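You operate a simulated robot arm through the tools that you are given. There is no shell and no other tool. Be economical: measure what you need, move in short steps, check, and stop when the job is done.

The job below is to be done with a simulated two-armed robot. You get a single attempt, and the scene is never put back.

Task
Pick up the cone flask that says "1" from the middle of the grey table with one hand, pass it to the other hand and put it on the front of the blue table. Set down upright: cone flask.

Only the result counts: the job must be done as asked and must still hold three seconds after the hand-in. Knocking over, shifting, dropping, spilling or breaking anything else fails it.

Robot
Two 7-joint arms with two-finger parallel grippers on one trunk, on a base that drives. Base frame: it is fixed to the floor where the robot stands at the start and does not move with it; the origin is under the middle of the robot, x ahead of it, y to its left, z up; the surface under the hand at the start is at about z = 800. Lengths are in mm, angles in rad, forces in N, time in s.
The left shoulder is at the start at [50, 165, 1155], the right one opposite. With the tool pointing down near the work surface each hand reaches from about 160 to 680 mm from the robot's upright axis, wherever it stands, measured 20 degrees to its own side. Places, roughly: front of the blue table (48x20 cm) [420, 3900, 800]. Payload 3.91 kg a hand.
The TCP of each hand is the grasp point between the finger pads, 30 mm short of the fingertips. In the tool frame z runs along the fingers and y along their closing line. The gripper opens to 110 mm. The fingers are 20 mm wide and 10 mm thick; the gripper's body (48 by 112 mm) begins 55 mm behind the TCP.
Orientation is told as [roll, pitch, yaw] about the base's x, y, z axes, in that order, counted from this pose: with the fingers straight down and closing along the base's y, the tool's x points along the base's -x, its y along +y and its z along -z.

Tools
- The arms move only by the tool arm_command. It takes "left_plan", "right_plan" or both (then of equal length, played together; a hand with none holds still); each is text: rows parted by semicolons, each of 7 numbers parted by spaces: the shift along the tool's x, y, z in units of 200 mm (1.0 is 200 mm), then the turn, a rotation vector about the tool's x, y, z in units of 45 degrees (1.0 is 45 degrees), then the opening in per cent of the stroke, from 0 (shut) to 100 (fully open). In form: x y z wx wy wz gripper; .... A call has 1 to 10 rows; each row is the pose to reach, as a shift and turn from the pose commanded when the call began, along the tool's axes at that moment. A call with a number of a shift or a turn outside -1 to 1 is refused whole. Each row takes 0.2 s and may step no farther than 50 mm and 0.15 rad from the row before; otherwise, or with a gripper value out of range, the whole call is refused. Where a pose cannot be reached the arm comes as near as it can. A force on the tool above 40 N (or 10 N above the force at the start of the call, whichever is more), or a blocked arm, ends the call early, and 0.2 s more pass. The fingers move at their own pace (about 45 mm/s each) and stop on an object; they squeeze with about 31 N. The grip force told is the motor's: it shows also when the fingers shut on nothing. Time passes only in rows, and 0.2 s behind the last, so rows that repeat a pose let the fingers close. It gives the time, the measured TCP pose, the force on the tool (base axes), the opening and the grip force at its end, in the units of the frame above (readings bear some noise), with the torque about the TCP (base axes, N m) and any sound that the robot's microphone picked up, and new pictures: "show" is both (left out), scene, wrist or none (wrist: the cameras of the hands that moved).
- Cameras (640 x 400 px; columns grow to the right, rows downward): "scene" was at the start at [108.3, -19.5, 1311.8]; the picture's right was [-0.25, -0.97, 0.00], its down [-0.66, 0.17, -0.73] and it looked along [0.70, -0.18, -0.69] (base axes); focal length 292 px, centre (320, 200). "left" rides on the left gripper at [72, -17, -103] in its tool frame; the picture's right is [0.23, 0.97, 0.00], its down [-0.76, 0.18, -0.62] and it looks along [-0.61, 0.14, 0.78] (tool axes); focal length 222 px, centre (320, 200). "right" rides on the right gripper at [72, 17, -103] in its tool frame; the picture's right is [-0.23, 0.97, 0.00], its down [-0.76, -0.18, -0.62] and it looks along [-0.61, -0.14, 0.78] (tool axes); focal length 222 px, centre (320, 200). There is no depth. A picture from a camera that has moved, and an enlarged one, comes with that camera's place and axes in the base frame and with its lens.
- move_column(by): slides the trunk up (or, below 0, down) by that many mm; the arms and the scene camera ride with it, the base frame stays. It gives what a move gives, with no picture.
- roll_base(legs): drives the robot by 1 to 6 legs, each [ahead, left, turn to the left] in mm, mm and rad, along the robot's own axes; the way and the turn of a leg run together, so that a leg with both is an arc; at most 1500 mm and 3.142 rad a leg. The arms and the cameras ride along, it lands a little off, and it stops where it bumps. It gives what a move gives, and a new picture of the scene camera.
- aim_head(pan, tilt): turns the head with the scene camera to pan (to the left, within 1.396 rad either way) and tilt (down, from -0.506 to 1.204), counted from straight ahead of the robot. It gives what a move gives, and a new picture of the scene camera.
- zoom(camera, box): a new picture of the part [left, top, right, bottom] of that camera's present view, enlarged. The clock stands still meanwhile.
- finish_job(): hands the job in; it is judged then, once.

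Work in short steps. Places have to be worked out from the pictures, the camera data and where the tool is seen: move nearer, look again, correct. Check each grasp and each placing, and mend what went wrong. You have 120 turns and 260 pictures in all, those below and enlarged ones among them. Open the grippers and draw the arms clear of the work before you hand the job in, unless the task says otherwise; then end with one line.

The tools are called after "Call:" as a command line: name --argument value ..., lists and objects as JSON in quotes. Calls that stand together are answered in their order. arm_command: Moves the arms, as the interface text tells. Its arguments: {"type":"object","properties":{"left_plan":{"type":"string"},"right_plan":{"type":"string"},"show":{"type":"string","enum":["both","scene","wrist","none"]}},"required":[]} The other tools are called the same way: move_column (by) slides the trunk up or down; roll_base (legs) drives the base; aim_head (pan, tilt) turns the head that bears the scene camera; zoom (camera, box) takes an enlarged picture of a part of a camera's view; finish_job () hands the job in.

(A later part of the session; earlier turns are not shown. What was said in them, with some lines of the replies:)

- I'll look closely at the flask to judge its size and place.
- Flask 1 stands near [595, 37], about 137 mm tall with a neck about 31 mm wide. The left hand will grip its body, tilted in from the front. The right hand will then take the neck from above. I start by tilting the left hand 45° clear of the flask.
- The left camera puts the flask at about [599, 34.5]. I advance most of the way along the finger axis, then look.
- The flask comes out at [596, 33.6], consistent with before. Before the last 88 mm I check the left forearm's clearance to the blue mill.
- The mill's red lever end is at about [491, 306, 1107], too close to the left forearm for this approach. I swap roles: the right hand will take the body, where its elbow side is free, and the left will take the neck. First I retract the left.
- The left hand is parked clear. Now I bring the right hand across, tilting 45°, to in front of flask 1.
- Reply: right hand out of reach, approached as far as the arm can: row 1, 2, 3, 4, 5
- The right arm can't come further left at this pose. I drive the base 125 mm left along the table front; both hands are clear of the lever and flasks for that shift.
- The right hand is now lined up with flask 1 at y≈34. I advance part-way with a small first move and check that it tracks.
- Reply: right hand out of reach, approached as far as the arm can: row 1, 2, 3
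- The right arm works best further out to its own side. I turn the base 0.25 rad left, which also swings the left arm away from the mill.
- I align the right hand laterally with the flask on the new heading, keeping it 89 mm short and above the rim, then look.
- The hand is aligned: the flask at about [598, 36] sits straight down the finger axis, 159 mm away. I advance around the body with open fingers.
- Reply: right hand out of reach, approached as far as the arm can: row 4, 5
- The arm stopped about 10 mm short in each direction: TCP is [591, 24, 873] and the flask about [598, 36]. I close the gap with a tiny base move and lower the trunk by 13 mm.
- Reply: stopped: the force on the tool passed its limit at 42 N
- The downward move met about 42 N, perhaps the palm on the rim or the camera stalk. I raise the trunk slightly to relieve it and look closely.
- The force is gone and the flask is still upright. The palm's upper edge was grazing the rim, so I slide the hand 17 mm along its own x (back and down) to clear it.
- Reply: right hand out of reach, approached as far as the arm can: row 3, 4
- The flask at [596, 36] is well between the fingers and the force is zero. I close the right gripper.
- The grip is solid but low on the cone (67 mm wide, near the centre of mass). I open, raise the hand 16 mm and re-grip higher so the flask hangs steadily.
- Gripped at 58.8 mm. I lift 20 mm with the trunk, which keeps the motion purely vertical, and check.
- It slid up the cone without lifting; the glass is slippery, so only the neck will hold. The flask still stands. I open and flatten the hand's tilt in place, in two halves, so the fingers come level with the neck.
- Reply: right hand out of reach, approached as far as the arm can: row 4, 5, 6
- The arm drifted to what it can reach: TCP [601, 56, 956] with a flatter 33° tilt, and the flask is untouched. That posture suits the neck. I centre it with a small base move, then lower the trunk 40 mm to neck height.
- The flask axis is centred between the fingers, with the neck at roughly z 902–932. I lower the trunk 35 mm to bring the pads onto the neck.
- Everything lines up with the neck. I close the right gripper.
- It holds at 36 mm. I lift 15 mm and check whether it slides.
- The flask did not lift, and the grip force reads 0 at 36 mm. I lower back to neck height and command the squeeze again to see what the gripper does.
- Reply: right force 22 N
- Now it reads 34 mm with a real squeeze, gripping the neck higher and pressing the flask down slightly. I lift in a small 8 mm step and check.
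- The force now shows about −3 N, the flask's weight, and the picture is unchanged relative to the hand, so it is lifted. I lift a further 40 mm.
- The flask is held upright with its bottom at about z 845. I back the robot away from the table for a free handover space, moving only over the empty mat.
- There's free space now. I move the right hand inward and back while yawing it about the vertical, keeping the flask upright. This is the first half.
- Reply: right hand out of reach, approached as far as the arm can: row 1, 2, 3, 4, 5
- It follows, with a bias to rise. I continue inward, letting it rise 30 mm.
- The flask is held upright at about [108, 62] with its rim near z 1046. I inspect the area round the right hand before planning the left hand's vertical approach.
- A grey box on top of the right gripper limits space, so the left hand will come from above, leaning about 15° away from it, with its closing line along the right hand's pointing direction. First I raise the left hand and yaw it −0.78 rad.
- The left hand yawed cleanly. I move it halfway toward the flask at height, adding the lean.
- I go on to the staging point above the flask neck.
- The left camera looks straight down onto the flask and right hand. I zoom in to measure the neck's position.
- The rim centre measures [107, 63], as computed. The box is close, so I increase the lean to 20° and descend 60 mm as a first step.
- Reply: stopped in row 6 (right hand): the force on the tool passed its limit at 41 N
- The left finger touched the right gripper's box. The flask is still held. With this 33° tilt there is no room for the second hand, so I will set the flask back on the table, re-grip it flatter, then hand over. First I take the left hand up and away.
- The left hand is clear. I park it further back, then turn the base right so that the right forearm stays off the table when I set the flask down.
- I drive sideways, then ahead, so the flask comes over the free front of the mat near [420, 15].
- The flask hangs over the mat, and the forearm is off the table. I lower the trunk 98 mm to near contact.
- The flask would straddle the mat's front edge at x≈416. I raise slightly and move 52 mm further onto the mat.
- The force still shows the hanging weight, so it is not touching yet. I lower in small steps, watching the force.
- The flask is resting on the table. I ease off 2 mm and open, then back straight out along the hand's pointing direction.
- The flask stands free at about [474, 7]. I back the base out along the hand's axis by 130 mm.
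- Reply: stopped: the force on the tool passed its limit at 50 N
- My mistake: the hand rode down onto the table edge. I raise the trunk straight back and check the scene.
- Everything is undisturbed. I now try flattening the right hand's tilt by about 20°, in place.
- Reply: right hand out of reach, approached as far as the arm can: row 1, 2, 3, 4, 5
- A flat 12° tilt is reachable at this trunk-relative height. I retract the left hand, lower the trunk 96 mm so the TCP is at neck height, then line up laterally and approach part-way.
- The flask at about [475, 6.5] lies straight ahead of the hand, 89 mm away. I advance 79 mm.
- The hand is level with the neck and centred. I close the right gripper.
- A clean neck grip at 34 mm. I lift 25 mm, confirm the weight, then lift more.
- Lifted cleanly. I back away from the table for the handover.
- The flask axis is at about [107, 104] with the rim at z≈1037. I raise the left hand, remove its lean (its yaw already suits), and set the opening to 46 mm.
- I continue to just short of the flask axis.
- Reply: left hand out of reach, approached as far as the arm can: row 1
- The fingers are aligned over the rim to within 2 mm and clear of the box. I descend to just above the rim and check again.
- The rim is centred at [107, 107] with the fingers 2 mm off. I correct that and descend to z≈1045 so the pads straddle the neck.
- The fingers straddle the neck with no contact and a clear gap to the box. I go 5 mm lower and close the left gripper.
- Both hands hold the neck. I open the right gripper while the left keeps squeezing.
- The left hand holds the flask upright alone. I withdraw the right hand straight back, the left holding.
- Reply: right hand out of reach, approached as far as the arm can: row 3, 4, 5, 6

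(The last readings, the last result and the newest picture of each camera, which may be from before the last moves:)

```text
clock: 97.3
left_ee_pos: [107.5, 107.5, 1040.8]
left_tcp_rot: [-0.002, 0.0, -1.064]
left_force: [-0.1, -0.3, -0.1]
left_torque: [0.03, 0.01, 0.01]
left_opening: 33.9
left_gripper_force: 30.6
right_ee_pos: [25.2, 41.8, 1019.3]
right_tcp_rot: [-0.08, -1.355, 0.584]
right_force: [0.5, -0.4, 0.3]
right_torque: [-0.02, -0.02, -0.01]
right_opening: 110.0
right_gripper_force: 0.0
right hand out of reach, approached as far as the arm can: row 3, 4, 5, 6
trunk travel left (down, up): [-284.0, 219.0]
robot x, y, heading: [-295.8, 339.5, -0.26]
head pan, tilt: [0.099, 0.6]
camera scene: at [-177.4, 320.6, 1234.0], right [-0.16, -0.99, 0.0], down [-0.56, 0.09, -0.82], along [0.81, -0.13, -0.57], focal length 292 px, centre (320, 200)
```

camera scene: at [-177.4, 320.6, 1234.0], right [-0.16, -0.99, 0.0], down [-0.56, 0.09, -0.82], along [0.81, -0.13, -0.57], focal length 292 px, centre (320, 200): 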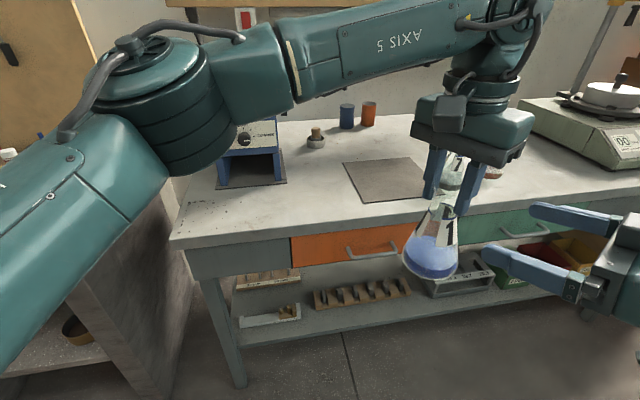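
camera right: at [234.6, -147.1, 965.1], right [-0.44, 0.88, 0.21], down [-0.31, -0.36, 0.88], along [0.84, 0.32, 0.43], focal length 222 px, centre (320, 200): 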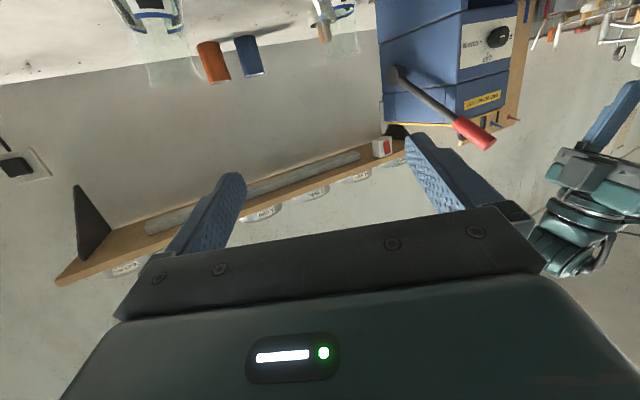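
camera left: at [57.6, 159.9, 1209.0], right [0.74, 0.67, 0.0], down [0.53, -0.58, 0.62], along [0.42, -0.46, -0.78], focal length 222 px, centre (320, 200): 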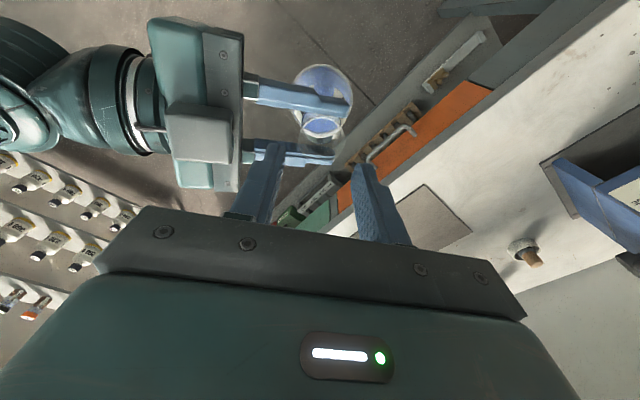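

The handover is done. I bring the left hand with the flask over to its own side gently, and the right hand stays tucked.

Call:
arm_command --left_plan "0.08 0.076 0 0 0 0 0; 0.16 0.152 0 0 0 0 0; 0.24 0.228 0 0 0 0 0; 0.32 0.305 0 0 0 0 0; 0.4 0.381 0 0 0 0 0; 0.48 0.457 0 0 0 0 0; 0.56 0.533 0 0 0 0 0; 0.64 0.61 0 0 0 0 0; 0.72 0.686 0 0 0 0 0; 0.79 0.762 0 0 0 0 0" --show "none"

Call:
roll_base --legs '[[0, 0, 0.26]]'

Call:
aim_head --pan 1.3 --tilt 0.3

```text
clock: 99.5
left_ee_pos: [164.3, 318.7, 1039.6]
left_tcp_rot: [-0.002, 0.0, -1.064]
left_force: [-0.6, 0.0, 0.4]
left_torque: [0.01, 0.0, -0.02]
left_opening: 34.6
left_gripper_force: 30.9
right_ee_pos: [25.5, 41.2, 1018.1]
right_tcp_rot: [-0.081, -1.356, 0.585]
right_force: [-0.3, 1.2, -0.7]
right_torque: [-0.01, 0.03, -0.01]
right_opening: 110.2
right_gripper_force: 0.1
trunk travel left (down, up): [-284.0, 219.0]
robot x, y, heading: [-291.8, 341.9, -0.262]
head pan, tilt: [0.099, 0.6]
```

```text
clock: 100.8
left_ee_pos: [154.1, 437.0, 1040.0]
left_tcp_rot: [-0.002, 0.0, -0.803]
left_force: [0.5, -0.6, -0.1]
left_torque: [0.03, 0.0, -0.02]
left_opening: 34.1
left_gripper_force: 31.1
right_ee_pos: [91.5, 132.5, 1019.1]
right_tcp_rot: [-0.079, -1.356, 0.846]
right_force: [-0.3, 0.2, 0.6]
right_torque: [0.03, 0.03, 0.02]
right_opening: 110.2
right_gripper_force: 0.0
trunk travel left (down, up): [-284.0, 219.0]
robot x, y, heading: [-289.3, 344.8, -0.003]
head pan, tilt: [0.099, 0.6]
camera scene: at [-175.6, 351.1, 1234.0], right [0.1, -1.0, 0.0], down [-0.56, -0.05, -0.82], along [0.82, 0.08, -0.57], focal length 292 px, centre (320, 200)
```

scene: 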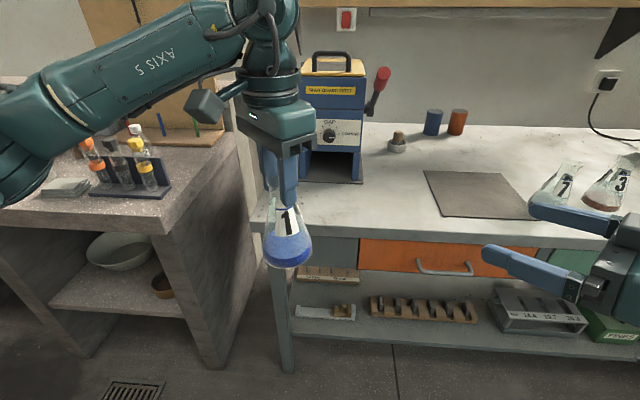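

```text
clock: 102.2
left_ee_pos: [153.8, 436.1, 1039.9]
left_tcp_rot: [-0.002, -0.002, -0.805]
left_force: [0.5, -0.4, 0.1]
left_torque: [0.01, -0.02, -0.02]
left_opening: 34.4
left_gripper_force: 31.0
right_ee_pos: [92.2, 133.3, 1018.2]
right_tcp_rot: [-0.079, -1.357, 0.844]
right_force: [0.2, -0.5, -0.5]
right_torque: [0.0, 0.01, 0.01]
right_opening: 110.1
right_gripper_force: 0.1
trunk travel left (down, up): [-284.0, 219.0]
robot x, y, heading: [-291.9, 343.7, -0.003]
head pan, tilt: [1.3, 0.3]
camera scene: at [-238.3, 432.3, 1261.5], right [0.96, -0.27, 0.0], down [-0.08, -0.28, -0.96], along [0.26, 0.92, -0.3], focal length 292 px, centre (320, 200)
```

scene: 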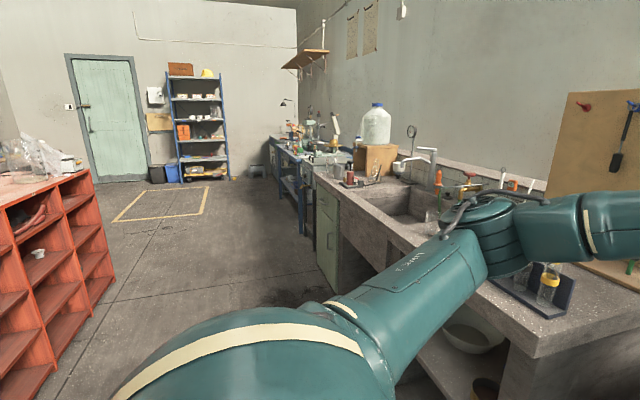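

The flask hangs upright and the aisle is clear. I back off 200 mm and strafe left along the aisle in two legs, then look.

Call:
roll_base --legs '[[-200, 0, 0], [0, 1300, 0]]'

Call:
roll_base --legs '[[0, 1400, 0]]'

```text
clock: 115.0
left_ee_pos: [-38.9, 1734.4, 1040.0]
left_tcp_rot: [-0.001, 0.001, -0.809]
left_force: [0.8, 1.2, -0.6]
left_torque: [0.0, -0.01, 0.02]
left_opening: 34.4
left_gripper_force: 31.4
right_ee_pos: [-104.1, 1430.4, 1018.0]
right_tcp_rot: [-0.079, -1.356, 0.843]
right_force: [-0.3, 1.0, -0.9]
right_torque: [0.01, 0.01, -0.02]
right_opening: 109.8
right_gripper_force: 0.1
trunk travel left (down, up): [-284.0, 219.0]
robot x, y, heading: [-486.4, 1636.8, -0.007]
head pan, tilt: [1.3, 0.3]
camera scene: at [-432.8, 1730.6, 1261.5], right [0.96, -0.27, 0.0], down [-0.08, -0.28, -0.96], along [0.26, 0.92, -0.3], focal length 292 px, centre (320, 200)
```

scene: 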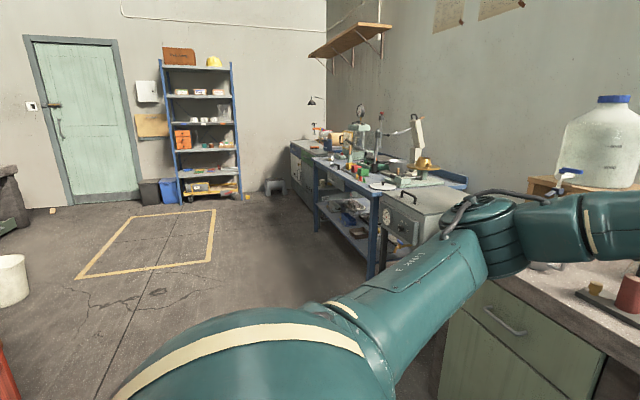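

```text
clock: 127.6
left_ee_pos: [-28.9, 3144.8, 1039.5]
left_tcp_rot: [-0.003, 0.0, -0.812]
left_force: [0.5, 0.3, -0.6]
left_torque: [0.03, 0.05, -0.04]
left_opening: 34.5
left_gripper_force: 30.9
right_ee_pos: [-93.6, 2839.5, 1018.4]
right_tcp_rot: [-0.079, -1.357, 0.84]
right_force: [-0.1, -0.3, -0.7]
right_torque: [-0.03, -0.02, -0.02]
right_opening: 110.2
right_gripper_force: 0.0
trunk travel left (down, up): [-284.0, 219.0]
robot x, y, heading: [-475.9, 3049.1, -0.008]
head pan, tilt: [1.3, 0.3]
camera scene: at [-422.1, 3141.4, 1261.5], right [0.96, -0.28, 0.0], down [-0.08, -0.28, -0.96], along [0.26, 0.92, -0.3], focal length 292 px, centre (320, 200)
```

scene: 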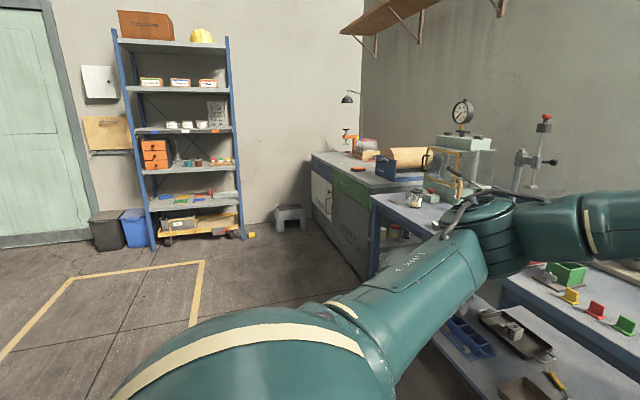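

The blue table is coming up on the right. I strafe the remaining 750 mm and look at the table.

Call:
roll_base --legs '[[0, 750, 0.008]]'

Call:
aim_head --pan 0.1 --tilt 0.45

```text
clock: 134.6
left_ee_pos: [-27.5, 3895.4, 1040.0]
left_tcp_rot: [-0.002, 0.001, -0.804]
left_force: [0.2, 0.0, -0.1]
left_torque: [0.02, 0.0, 0.03]
left_opening: 34.5
left_gripper_force: 30.7
right_ee_pos: [-88.0, 3591.1, 1019.1]
right_tcp_rot: [-0.081, -1.356, 0.848]
right_force: [-0.2, 0.7, 0.1]
right_torque: [0.03, 0.01, 0.01]
right_opening: 109.8
right_gripper_force: 0.1
trunk travel left (down, up): [-284.0, 219.0]
robot x, y, heading: [-471.7, 3800.5, 0.002]
head pan, tilt: [1.3, 0.3]
camera scene: at [-419.0, 3890.1, 1261.5], right [0.96, -0.27, 0.0], down [-0.08, -0.28, -0.96], along [0.26, 0.92, -0.3], focal length 292 px, centre (320, 200)
```

scene: 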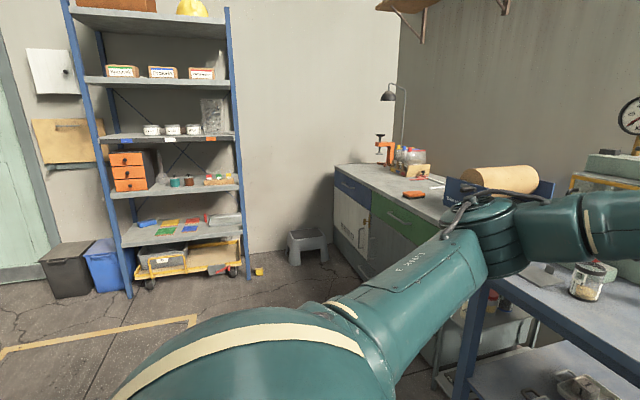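

```text
clock: 135.9
left_ee_pos: [-26.5, 3896.8, 1039.5]
left_tcp_rot: [-0.002, -0.002, -0.802]
left_force: [0.6, 0.6, -0.3]
left_torque: [-0.01, 0.01, 0.01]
left_opening: 34.3
left_gripper_force: 30.9
right_ee_pos: [-88.3, 3591.1, 1018.7]
right_tcp_rot: [-0.08, -1.357, 0.849]
right_force: [0.1, -0.2, 0.7]
right_torque: [0.02, -0.02, -0.01]
right_opening: 110.1
right_gripper_force: 0.0
trunk travel left (down, up): [-284.0, 219.0]
robot x, y, heading: [-469.3, 3799.6, 0.002]
head pan, tilt: [0.099, 0.45]
camera scene: at [-352.6, 3809.2, 1247.5], right [0.1, -1.0, 0.0], down [-0.43, -0.04, -0.9], along [0.9, 0.09, -0.44], focal length 292 px, centre (320, 200)
```

scene: 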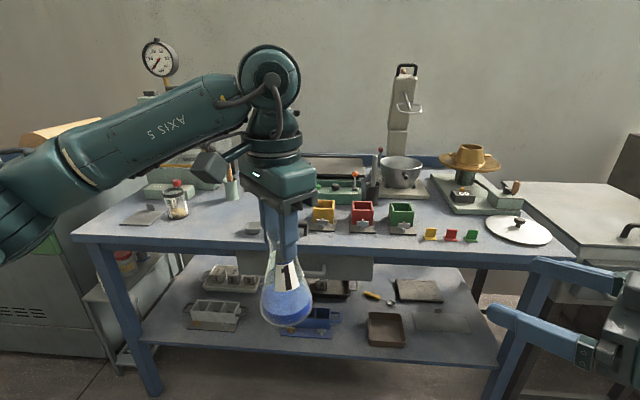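

The blue table's front is visible, with small boxes and parts on it. I zoom to find a free spot.

Call:
zoom --camera "scene" --box '[100, 170, 340, 270]'

Call:
zoom --camera "scene" --box '[300, 160, 580, 280]'

```text
2.67 times, centred on (220, 220) of scene
camera zoom: at [-352.6, 3809.2, 1247.5], right [0.1, -1.0, 0.0], down [-0.43, -0.04, -0.9], along [0.9, 0.09, -0.44], focal length 779 px, centre (587, 147)
```

zoom: 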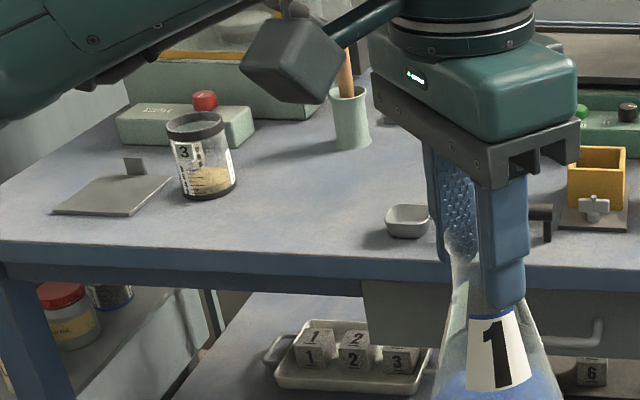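

```text
2.29 times, centred on (440, 220) of scene
camera zoom: at [-352.6, 3809.2, 1247.5], right [0.1, -1.0, 0.0], down [-0.43, -0.04, -0.9], along [0.9, 0.09, -0.44], focal length 668 px, centre (46, 154)
```

zoom: 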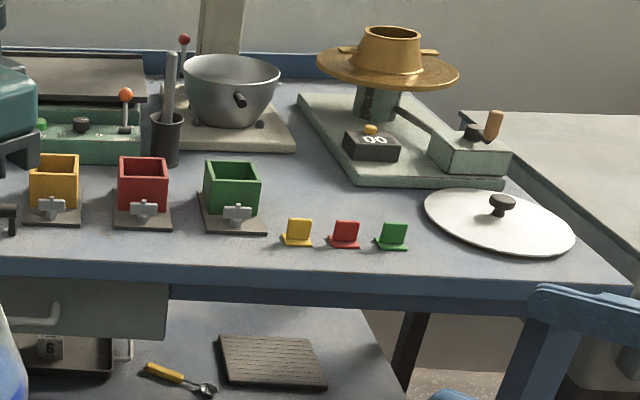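

The front edge is at x≈300, small boxes sit at y 3610–3900, and a white dish is near [330, 4069]. The area around [430, 4000] is hidden behind the flask, so I shift the base right 200 mm to see it.

Call:
roll_base --legs '[[0, -200, 0]]'

Call:
zoom --camera "scene" --box '[60, 150, 340, 270]'

```text
clock: 138.3
left_ee_pos: [-26.0, 3697.8, 1039.6]
left_tcp_rot: [-0.002, 0.001, -0.803]
left_force: [0.7, -0.6, 0.2]
left_torque: [0.01, -0.03, 0.01]
left_opening: 34.3
left_gripper_force: 30.3
right_ee_pos: [-87.6, 3392.7, 1017.7]
right_tcp_rot: [-0.079, -1.357, 0.849]
right_force: [0.4, -0.3, 0.7]
right_torque: [0.01, 0.0, 0.0]
right_opening: 110.1
right_gripper_force: 0.1
trunk travel left (down, up): [-284.0, 219.0]
robot x, y, heading: [-471.6, 3599.0, 0.001]
head pan, tilt: [0.099, 0.45]
camera scene: at [-352.7, 3610.0, 1247.5], right [0.1, -1.0, 0.0], down [-0.43, -0.04, -0.9], along [0.9, 0.09, -0.44], focal length 292 px, centre (320, 200)
```

scene: 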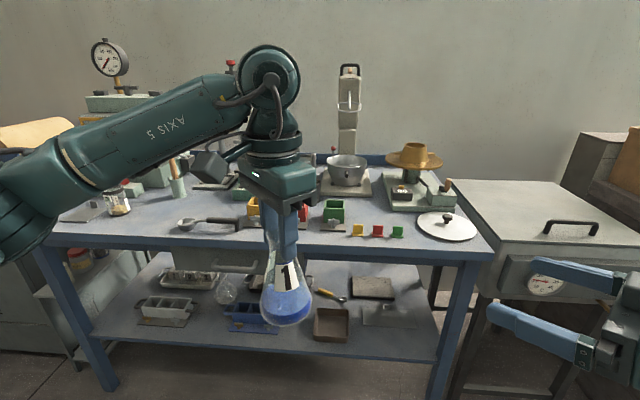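

```text
2.29 times, centred on (200, 210) of scene
camera zoom: at [-352.7, 3610.0, 1247.5], right [0.1, -1.0, 0.0], down [-0.43, -0.04, -0.9], along [0.9, 0.09, -0.44], focal length 668 px, centre (594, 177)
```

zoom: 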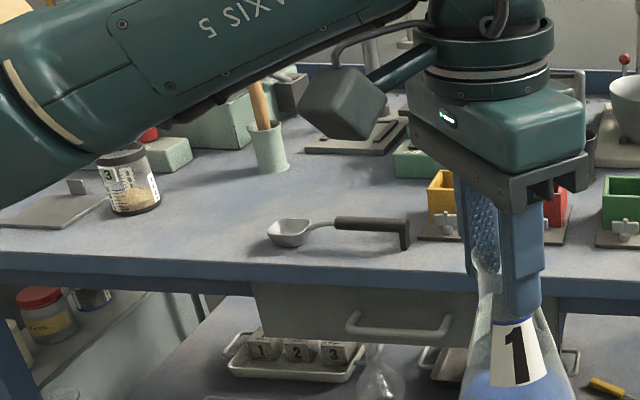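

A ladle lies at x 330–370, y 3915–4090. The area around [440, 4015] is free and inside the front zone. Before driving in I raise the right hand so it stays clear when the trunk is lowered.

Call:
arm_command --right_plan "-0.1 -0.05 -0.04 0 0 0 60; -0.2 -0.1 -0.08 0 0 0 60; -0.3 -0.15 -0.12 0 0 0 60; -0.4 -0.2 -0.16 0 0 0 60; -0.5 -0.25 -0.2 0 0 0 60; -0.6 -0.3 -0.24 0 0 0 60; -0.7 -0.3 -0.28 0 0 0 60" --show "scene"

```text
clock: 139.9
left_ee_pos: [-26.7, 3695.6, 1039.9]
left_tcp_rot: [-0.002, -0.001, -0.801]
left_force: [0.7, -0.3, -0.2]
left_torque: [0.02, -0.01, -0.01]
left_opening: 34.6
left_gripper_force: 31.2
right_ee_pos: [-76.4, 3360.8, 1158.4]
right_tcp_rot: [-0.064, -1.353, 0.829]
right_force: [-0.2, 1.2, -0.1]
right_torque: [0.0, 0.0, 0.0]
right_opening: 66.0
right_gripper_force: 0.0
right hand out of reach, approached as far as the arm can: row 1, 2, 3, 4, 5, 6, 7
trunk travel left (down, up): [-284.0, 219.0]
robot x, y, heading: [-476.4, 3600.2, 0.0]
head pan, tilt: [0.099, 0.45]
camera scene: at [-353.5, 3610.5, 1247.7], right [0.1, -1.0, 0.0], down [-0.43, -0.04, -0.9], along [0.9, 0.09, -0.43], focal length 292 px, centre (320, 200)
```

scene: 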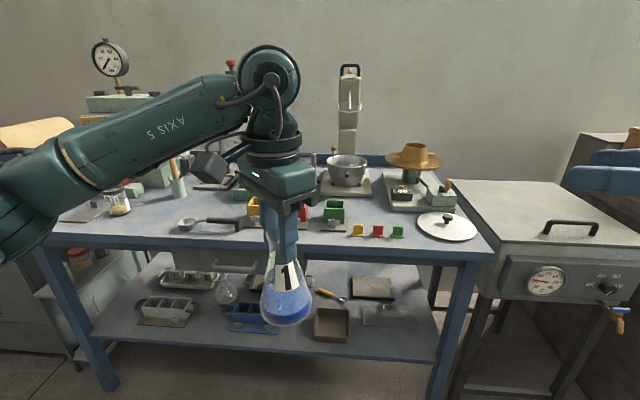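

The right hand is high and clear. I strafe left 318 mm and drive ahead 330 mm, then check alignment.

Call:
roll_base --legs '[[0, 318, 0], [330, 0, 0]]'

Call:
zoom --camera "left" --box '[0, 0, 640, 400]'

```text
clock: 145.1
left_ee_pos: [303.8, 4018.2, 1039.5]
left_tcp_rot: [-0.002, 0.0, -0.8]
left_force: [-0.5, -0.2, 0.2]
left_torque: [0.03, 0.02, 0.0]
left_opening: 34.4
left_gripper_force: 31.0
right_ee_pos: [255.4, 3683.4, 1158.2]
right_tcp_rot: [-0.06, -1.354, 0.826]
right_force: [0.5, 0.1, 0.3]
right_torque: [0.02, -0.02, 0.0]
right_opening: 66.0
right_gripper_force: 0.0
trunk travel left (down, up): [-284.0, 219.0]
robot x, y, heading: [-146.6, 3924.9, 0.004]
head pan, tilt: [0.099, 0.45]
camera scene: at [-22.9, 3932.4, 1247.5], right [0.1, -0.99, 0.0], down [-0.43, -0.04, -0.9], along [0.9, 0.09, -0.44], focal length 292 px, centre (320, 200)
```

scene: 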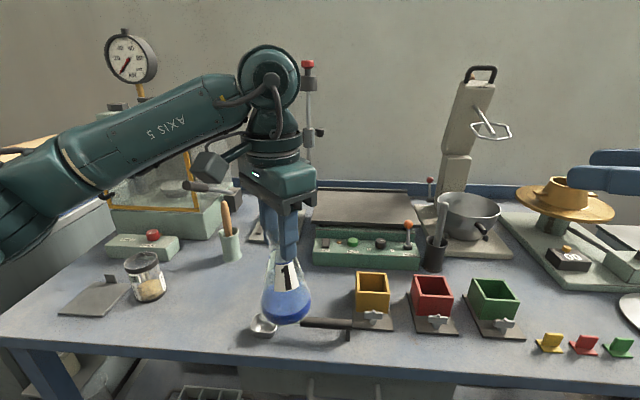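

```text
1.00 times, centred on (320, 200) of left (not enlarged: the box is as wide or as high as the picture)
camera zoom: at [241.8, 4059.4, 1143.1], right [0.54, 0.84, 0.0], down [0.66, -0.42, 0.62], along [0.52, -0.34, -0.78], focal length 222 px, centre (320, 200)
```

zoom: 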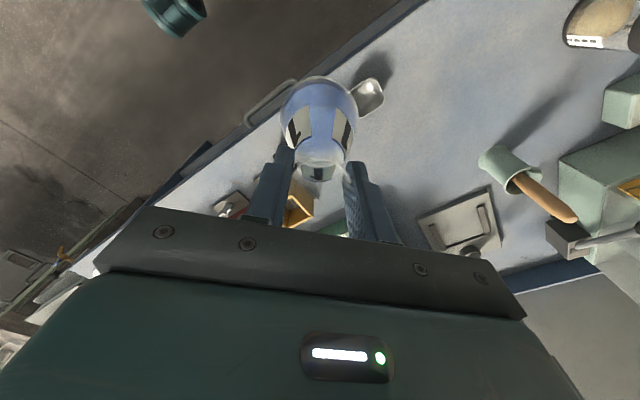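

The spot at [450, 4015] is clear: ladle to x≈370, green box from x≈557. I drive ahead 146 mm.

Call:
roll_base --legs '[[146, 0, 0]]'

Call:
zoom --camera "left" --box '[0, 0, 640, 400]'

```text
clock: 146.5
left_ee_pos: [448.3, 4018.1, 1039.3]
left_tcp_rot: [-0.001, 0.001, -0.803]
left_force: [0.5, -0.5, 0.1]
left_torque: [0.04, 0.02, 0.0]
left_opening: 34.3
left_gripper_force: 31.3
right_ee_pos: [399.1, 3683.3, 1159.1]
right_tcp_rot: [-0.059, -1.355, 0.829]
right_force: [-0.1, -0.4, -0.1]
right_torque: [0.0, -0.02, 0.07]
right_opening: 66.1
right_gripper_force: 0.0
trunk travel left (down, up): [-284.0, 219.0]
robot x, y, heading: [0.5, 3919.6, -0.003]
head pan, tilt: [0.099, 0.45]
camera scene: at [122.2, 3932.4, 1247.4], right [0.1, -1.0, 0.0], down [-0.43, -0.04, -0.9], along [0.9, 0.09, -0.44], focal length 292 px, centre (320, 200)
```

scene: 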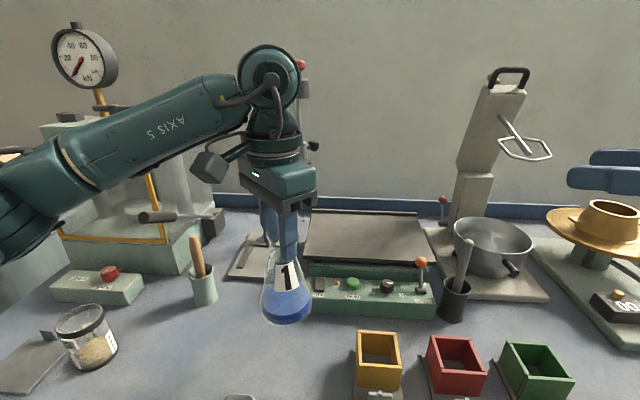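

```text
1.00 times, centred on (320, 200) of left (not enlarged: the box is as wide or as high as the picture)
camera zoom: at [386.9, 4059.3, 1143.1], right [0.54, 0.84, 0.0], down [0.66, -0.42, 0.62], along [0.52, -0.34, -0.78], focal length 222 px, centre (320, 200)
```

zoom: 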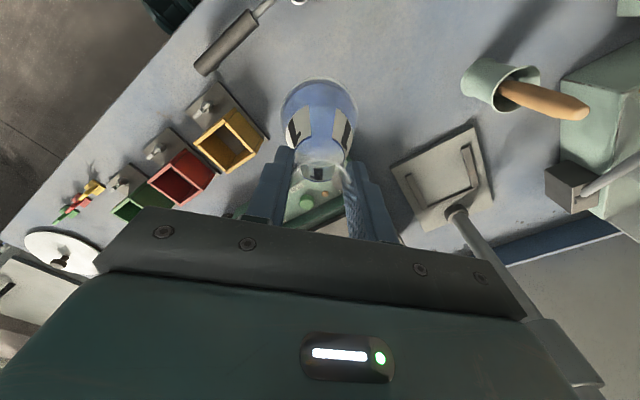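

The landing area is clear all round. I lower the trunk 90 mm.

Call:
move_column --by -90

Call:
aim_head --pan 0.15 --tilt 0.7

```text
clock: 147.7
left_ee_pos: [448.1, 4019.1, 949.9]
left_tcp_rot: [-0.002, 0.0, -0.804]
left_force: [0.0, 0.3, 0.0]
left_torque: [0.01, 0.0, 0.0]
left_opening: 34.3
left_gripper_force: 30.9
right_ee_pos: [399.5, 3683.2, 1068.8]
right_tcp_rot: [-0.064, -1.356, 0.829]
right_force: [-0.1, 0.1, -0.8]
right_torque: [0.01, 0.02, 0.03]
right_opening: 66.0
right_gripper_force: 0.1
trunk travel left (down, up): [-194.0, 309.0]
robot x, y, heading: [3.5, 3920.0, 0.002]
head pan, tilt: [0.099, 0.45]
```

```text
clock: 148.5
left_ee_pos: [447.9, 4019.5, 948.9]
left_tcp_rot: [-0.001, -0.001, -0.804]
left_force: [-0.6, -0.1, 0.2]
left_torque: [-0.02, 0.01, 0.01]
left_opening: 34.6
left_gripper_force: 31.0
right_ee_pos: [399.6, 3683.2, 1068.8]
right_tcp_rot: [-0.062, -1.356, 0.83]
right_force: [0.2, 0.4, -0.1]
right_torque: [0.0, -0.04, -0.01]
right_opening: 65.9
right_gripper_force: 0.0
trunk travel left (down, up): [-194.0, 309.0]
robot x, y, heading: [2.4, 3923.1, 0.001]
head pan, tilt: [0.15, 0.7]
camera scene: at [114.2, 3936.0, 1135.4], right [0.15, -0.99, 0.0], down [-0.64, -0.1, -0.77], along [0.76, 0.11, -0.64], focal length 292 px, centre (320, 200)
```

scene: 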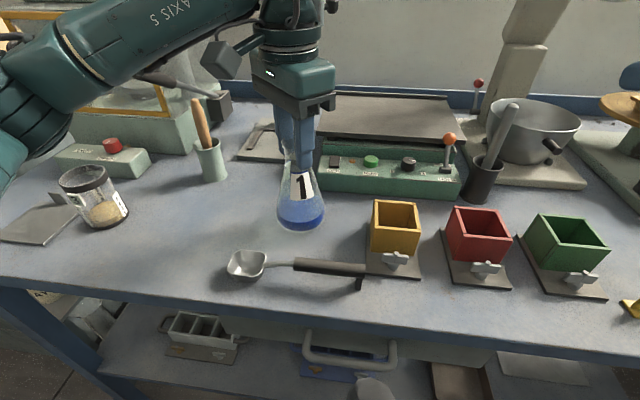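

The flask is about 9 mm above the table with clear margins. I lower in small steps until contact.

Call:
move_column --by -6

Call:
move_column --by -2

Call:
move_column --by -2

```text
clock: 149.0
left_ee_pos: [448.0, 4019.2, 943.3]
left_tcp_rot: [-0.001, 0.0, -0.804]
left_force: [0.5, -0.3, 0.3]
left_torque: [0.01, -0.01, -0.01]
left_opening: 34.2
left_gripper_force: 30.7
right_ee_pos: [398.8, 3683.0, 1063.6]
right_tcp_rot: [-0.061, -1.355, 0.83]
right_force: [0.0, -0.2, 0.9]
right_torque: [0.01, 0.01, 0.02]
right_opening: 65.9
right_gripper_force: 0.1
trunk travel left (down, up): [-188.0, 315.0]
robot x, y, heading: [4.0, 3924.8, 0.002]
head pan, tilt: [0.15, 0.7]
```

```text
clock: 149.6
left_ee_pos: [447.6, 4019.1, 943.5]
left_tcp_rot: [-0.002, 0.0, -0.803]
left_force: [0.6, -0.6, 0.2]
left_torque: [0.0, 0.05, 0.02]
left_opening: 34.4
left_gripper_force: 30.9
right_ee_pos: [398.6, 3683.5, 1060.9]
right_tcp_rot: [-0.062, -1.353, 0.828]
right_force: [-0.2, -1.1, 0.5]
right_torque: [0.01, -0.05, 0.01]
right_opening: 66.0
right_gripper_force: 0.1
trunk travel left (down, up): [-186.0, 317.0]
robot x, y, heading: [1.4, 3923.1, 0.0]
head pan, tilt: [0.15, 0.7]
```

```text
clock: 150.1
left_ee_pos: [447.6, 4018.9, 939.3]
left_tcp_rot: [-0.001, -0.001, -0.803]
left_force: [-0.1, -0.6, 0.3]
left_torque: [0.02, 0.04, 0.05]
left_opening: 34.5
left_gripper_force: 31.0
right_ee_pos: [399.2, 3682.4, 1057.2]
right_tcp_rot: [-0.06, -1.355, 0.829]
right_force: [0.3, 0.7, 0.2]
right_torque: [0.01, 0.02, 0.03]
right_opening: 66.0
right_gripper_force: 0.0
trunk travel left (down, up): [-184.0, 319.0]
robot x, y, heading: [4.2, 3919.4, -0.0]
head pan, tilt: [0.15, 0.7]
```

There is no contact force yet, so I continue in 2 mm steps and view closely.

Call:
move_column --by -2

Call:
zoom --camera "scene" --box '[240, 140, 360, 250]'

```text
clock: 150.6
left_ee_pos: [448.2, 4019.3, 937.6]
left_tcp_rot: [-0.002, 0.0, -0.802]
left_force: [0.2, 0.5, 0.3]
left_torque: [-0.02, 0.01, 0.02]
left_opening: 34.5
left_gripper_force: 30.6
right_ee_pos: [398.5, 3684.4, 1056.0]
right_tcp_rot: [-0.063, -1.355, 0.83]
right_force: [-1.1, 0.0, -0.4]
right_torque: [0.02, 0.01, 0.0]
right_opening: 66.1
right_gripper_force: 0.1
trunk travel left (down, up): [-182.0, 321.0]
robot x, y, heading: [1.9, 3922.3, 0.005]
head pan, tilt: [0.15, 0.7]
```

```text
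3.64 times, centred on (300, 195) of scene
camera zoom: at [114.1, 3936.0, 1123.4], right [0.15, -0.99, 0.0], down [-0.64, -0.1, -0.76], along [0.76, 0.11, -0.64], focal length 1062 px, centre (393, 218)
```

zoom: 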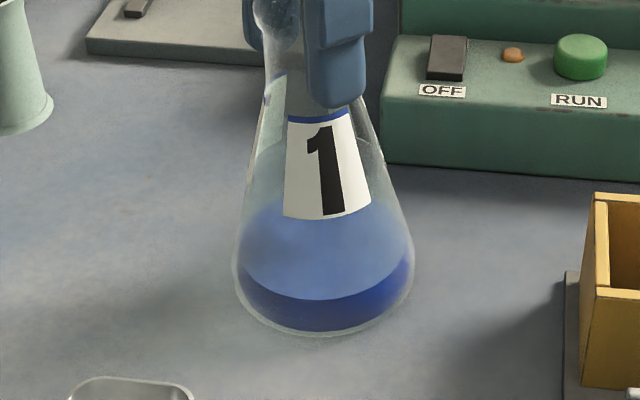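

It looks almost seated. I continue down in small steps until a contact force shows.

Call:
move_column --by -2

Call:
move_column --by -2

```text
clock: 151.1
left_ee_pos: [448.4, 4018.4, 936.5]
left_tcp_rot: [-0.001, 0.0, -0.803]
left_force: [0.5, -0.3, 2.8]
left_torque: [0.19, 0.12, -0.02]
left_opening: 34.0
left_gripper_force: 30.9
right_ee_pos: [399.1, 3683.8, 1053.8]
right_tcp_rot: [-0.063, -1.356, 0.83]
right_force: [0.1, 0.3, 0.5]
right_torque: [-0.01, -0.03, 0.01]
right_opening: 66.0
right_gripper_force: 0.1
trunk travel left (down, up): [-180.0, 323.0]
robot x, y, heading: [4.1, 3921.2, 0.004]
head pan, tilt: [0.15, 0.7]
```

```text
clock: 151.6
left_ee_pos: [448.3, 4018.1, 935.4]
left_tcp_rot: [0.001, -0.004, -0.8]
left_force: [3.7, -1.5, 16.3]
left_torque: [0.17, 0.14, -0.01]
left_opening: 34.1
left_gripper_force: 30.6
right_ee_pos: [397.8, 3682.6, 1054.0]
right_tcp_rot: [-0.062, -1.357, 0.83]
right_force: [-0.4, -0.3, -0.2]
right_torque: [0.0, 0.01, -0.01]
right_opening: 66.1
right_gripper_force: 0.1
trunk travel left (down, up): [-178.0, 325.0]
robot x, y, heading: [1.7, 3919.7, -0.006]
head pan, tilt: [0.15, 0.7]
```

Contact is made at 16 N. I ease up 2 mm and open the left gripper.

Call:
move_column --by 2

Call:
arm_command --left_plan "0 0 0 0 0 0 36; 0 0 0 0 0 0 44; 0 0 0 0 0 0 52; 0 0 0 0 0 0 52; 0 0 0 0 0 0 52"

```text
clock: 152.2
left_ee_pos: [446.8, 4018.3, 935.9]
left_tcp_rot: [-0.002, -0.001, -0.803]
left_force: [3.2, -2.3, 8.1]
left_torque: [-0.17, -0.13, 0.02]
left_opening: 34.3
left_gripper_force: 30.9
right_ee_pos: [398.8, 3683.3, 1054.9]
right_tcp_rot: [-0.061, -1.355, 0.83]
right_force: [0.5, -0.2, 0.4]
right_torque: [0.0, 0.05, -0.01]
right_opening: 66.1
right_gripper_force: 0.0
trunk travel left (down, up): [-180.0, 323.0]
robot x, y, heading: [0.3, 3922.2, -0.002]
head pan, tilt: [0.15, 0.7]
```

```text
clock: 153.3
left_ee_pos: [447.3, 4019.3, 936.4]
left_tcp_rot: [-0.003, 0.001, -0.801]
left_force: [0.2, -0.6, 0.0]
left_torque: [-0.04, 0.0, 0.02]
left_opening: 57.1
left_gripper_force: 0.1
right_ee_pos: [398.2, 3682.5, 1055.6]
right_tcp_rot: [-0.061, -1.353, 0.829]
right_force: [0.7, 0.5, -0.2]
right_torque: [-0.01, 0.04, -0.01]
right_opening: 66.1
right_gripper_force: 0.1
trunk travel left (down, up): [-180.0, 323.0]
robot x, y, heading: [0.1, 3926.3, -0.002]
head pan, tilt: [0.15, 0.7]
camera scene: at [114.0, 3936.0, 1121.4], right [0.15, -0.99, 0.0], down [-0.64, -0.1, -0.76], along [0.76, 0.11, -0.64], focal length 292 px, centre (320, 200)
camera left: at [386.3, 4059.3, 1039.5], right [0.54, 0.84, 0.0], down [0.66, -0.42, 0.62], along [0.52, -0.34, -0.78], focal length 222 px, centre (320, 200)
```

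scene: 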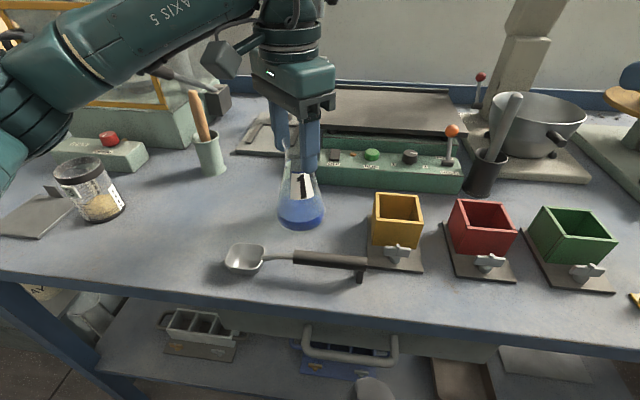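
left: 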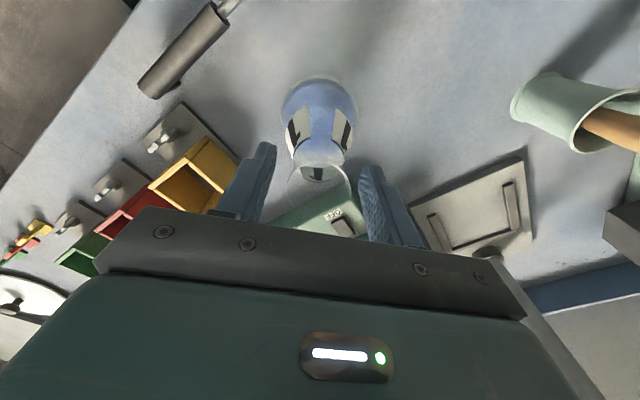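

Released, and the flask stands upright. I raise both arms with the trunk, straight up past the rim, then back the base away.

Call:
move_column --by 130

Call:
roll_base --legs '[[-400, 0, 0]]'

Call:
zoom --camera "scene" --box '[200, 60, 440, 210]'

```text
clock: 154.9
left_ee_pos: [447.4, 4018.0, 1065.8]
left_tcp_rot: [-0.001, 0.001, -0.803]
left_force: [-0.3, 0.0, -0.1]
left_torque: [0.01, -0.01, 0.02]
left_opening: 57.1
left_gripper_force: 0.0
right_ee_pos: [398.9, 3683.5, 1184.5]
right_tcp_rot: [-0.06, -1.354, 0.83]
right_force: [-0.1, 0.1, 0.3]
right_torque: [-0.01, 0.01, 0.0]
right_opening: 66.3
right_gripper_force: 0.1
trunk travel left (down, up): [-310.0, 193.0]
robot x, y, heading: [0.9, 3921.2, -0.001]
head pan, tilt: [0.15, 0.7]
```

```text
clock: 157.4
left_ee_pos: [50.0, 4018.2, 1065.2]
left_tcp_rot: [-0.002, -0.001, -0.803]
left_force: [-0.5, 0.4, 0.5]
left_torque: [0.01, 0.03, -0.03]
left_opening: 57.2
left_gripper_force: 0.0
right_ee_pos: [0.9, 3684.3, 1184.8]
right_tcp_rot: [-0.063, -1.356, 0.831]
right_force: [0.8, -0.5, 0.4]
right_torque: [0.04, 0.03, 0.01]
right_opening: 66.0
right_gripper_force: 0.1
trunk travel left (down, up): [-310.0, 193.0]
robot x, y, heading: [-396.6, 3925.1, -0.005]
head pan, tilt: [0.15, 0.7]
camera scene: at [-283.6, 3936.1, 1251.4], right [0.15, -0.99, 0.0], down [-0.64, -0.1, -0.77], along [0.76, 0.11, -0.64], focal length 292 px, centre (320, 200)
```

scene: 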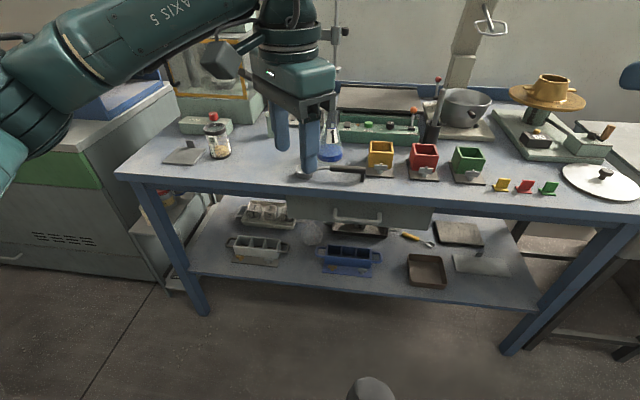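

```text
2.67 times, centred on (320, 135) of scene
camera zoom: at [-283.6, 3936.1, 1251.4], right [0.15, -0.99, 0.0], down [-0.64, -0.1, -0.77], along [0.76, 0.11, -0.64], focal length 779 px, centre (320, 373)
```

zoom: 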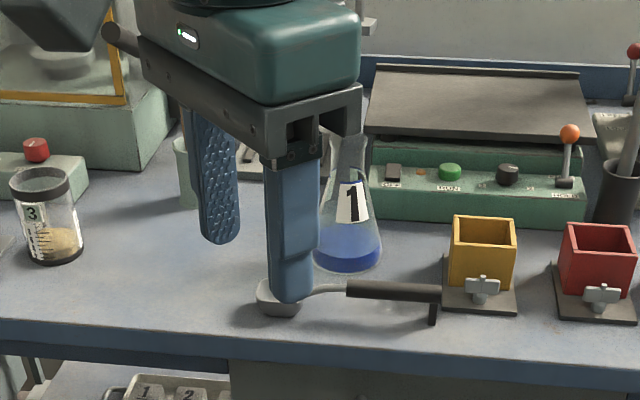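

The flask stands upright on the front of the blue table at about [448, 4018]. Everything around it is undisturbed, both grippers are open and the arms are clear, so I hand the job in.

Call:
finish_job

```text
The job is handed in.
```

Flask "1" was lifted off the grey table with the right hand, passed in the air to the left hand, and set down upright on the front of the blue table. The pickup took a few re-grips and light bumps, with nothing seen to spill or move, and the job is handed in.
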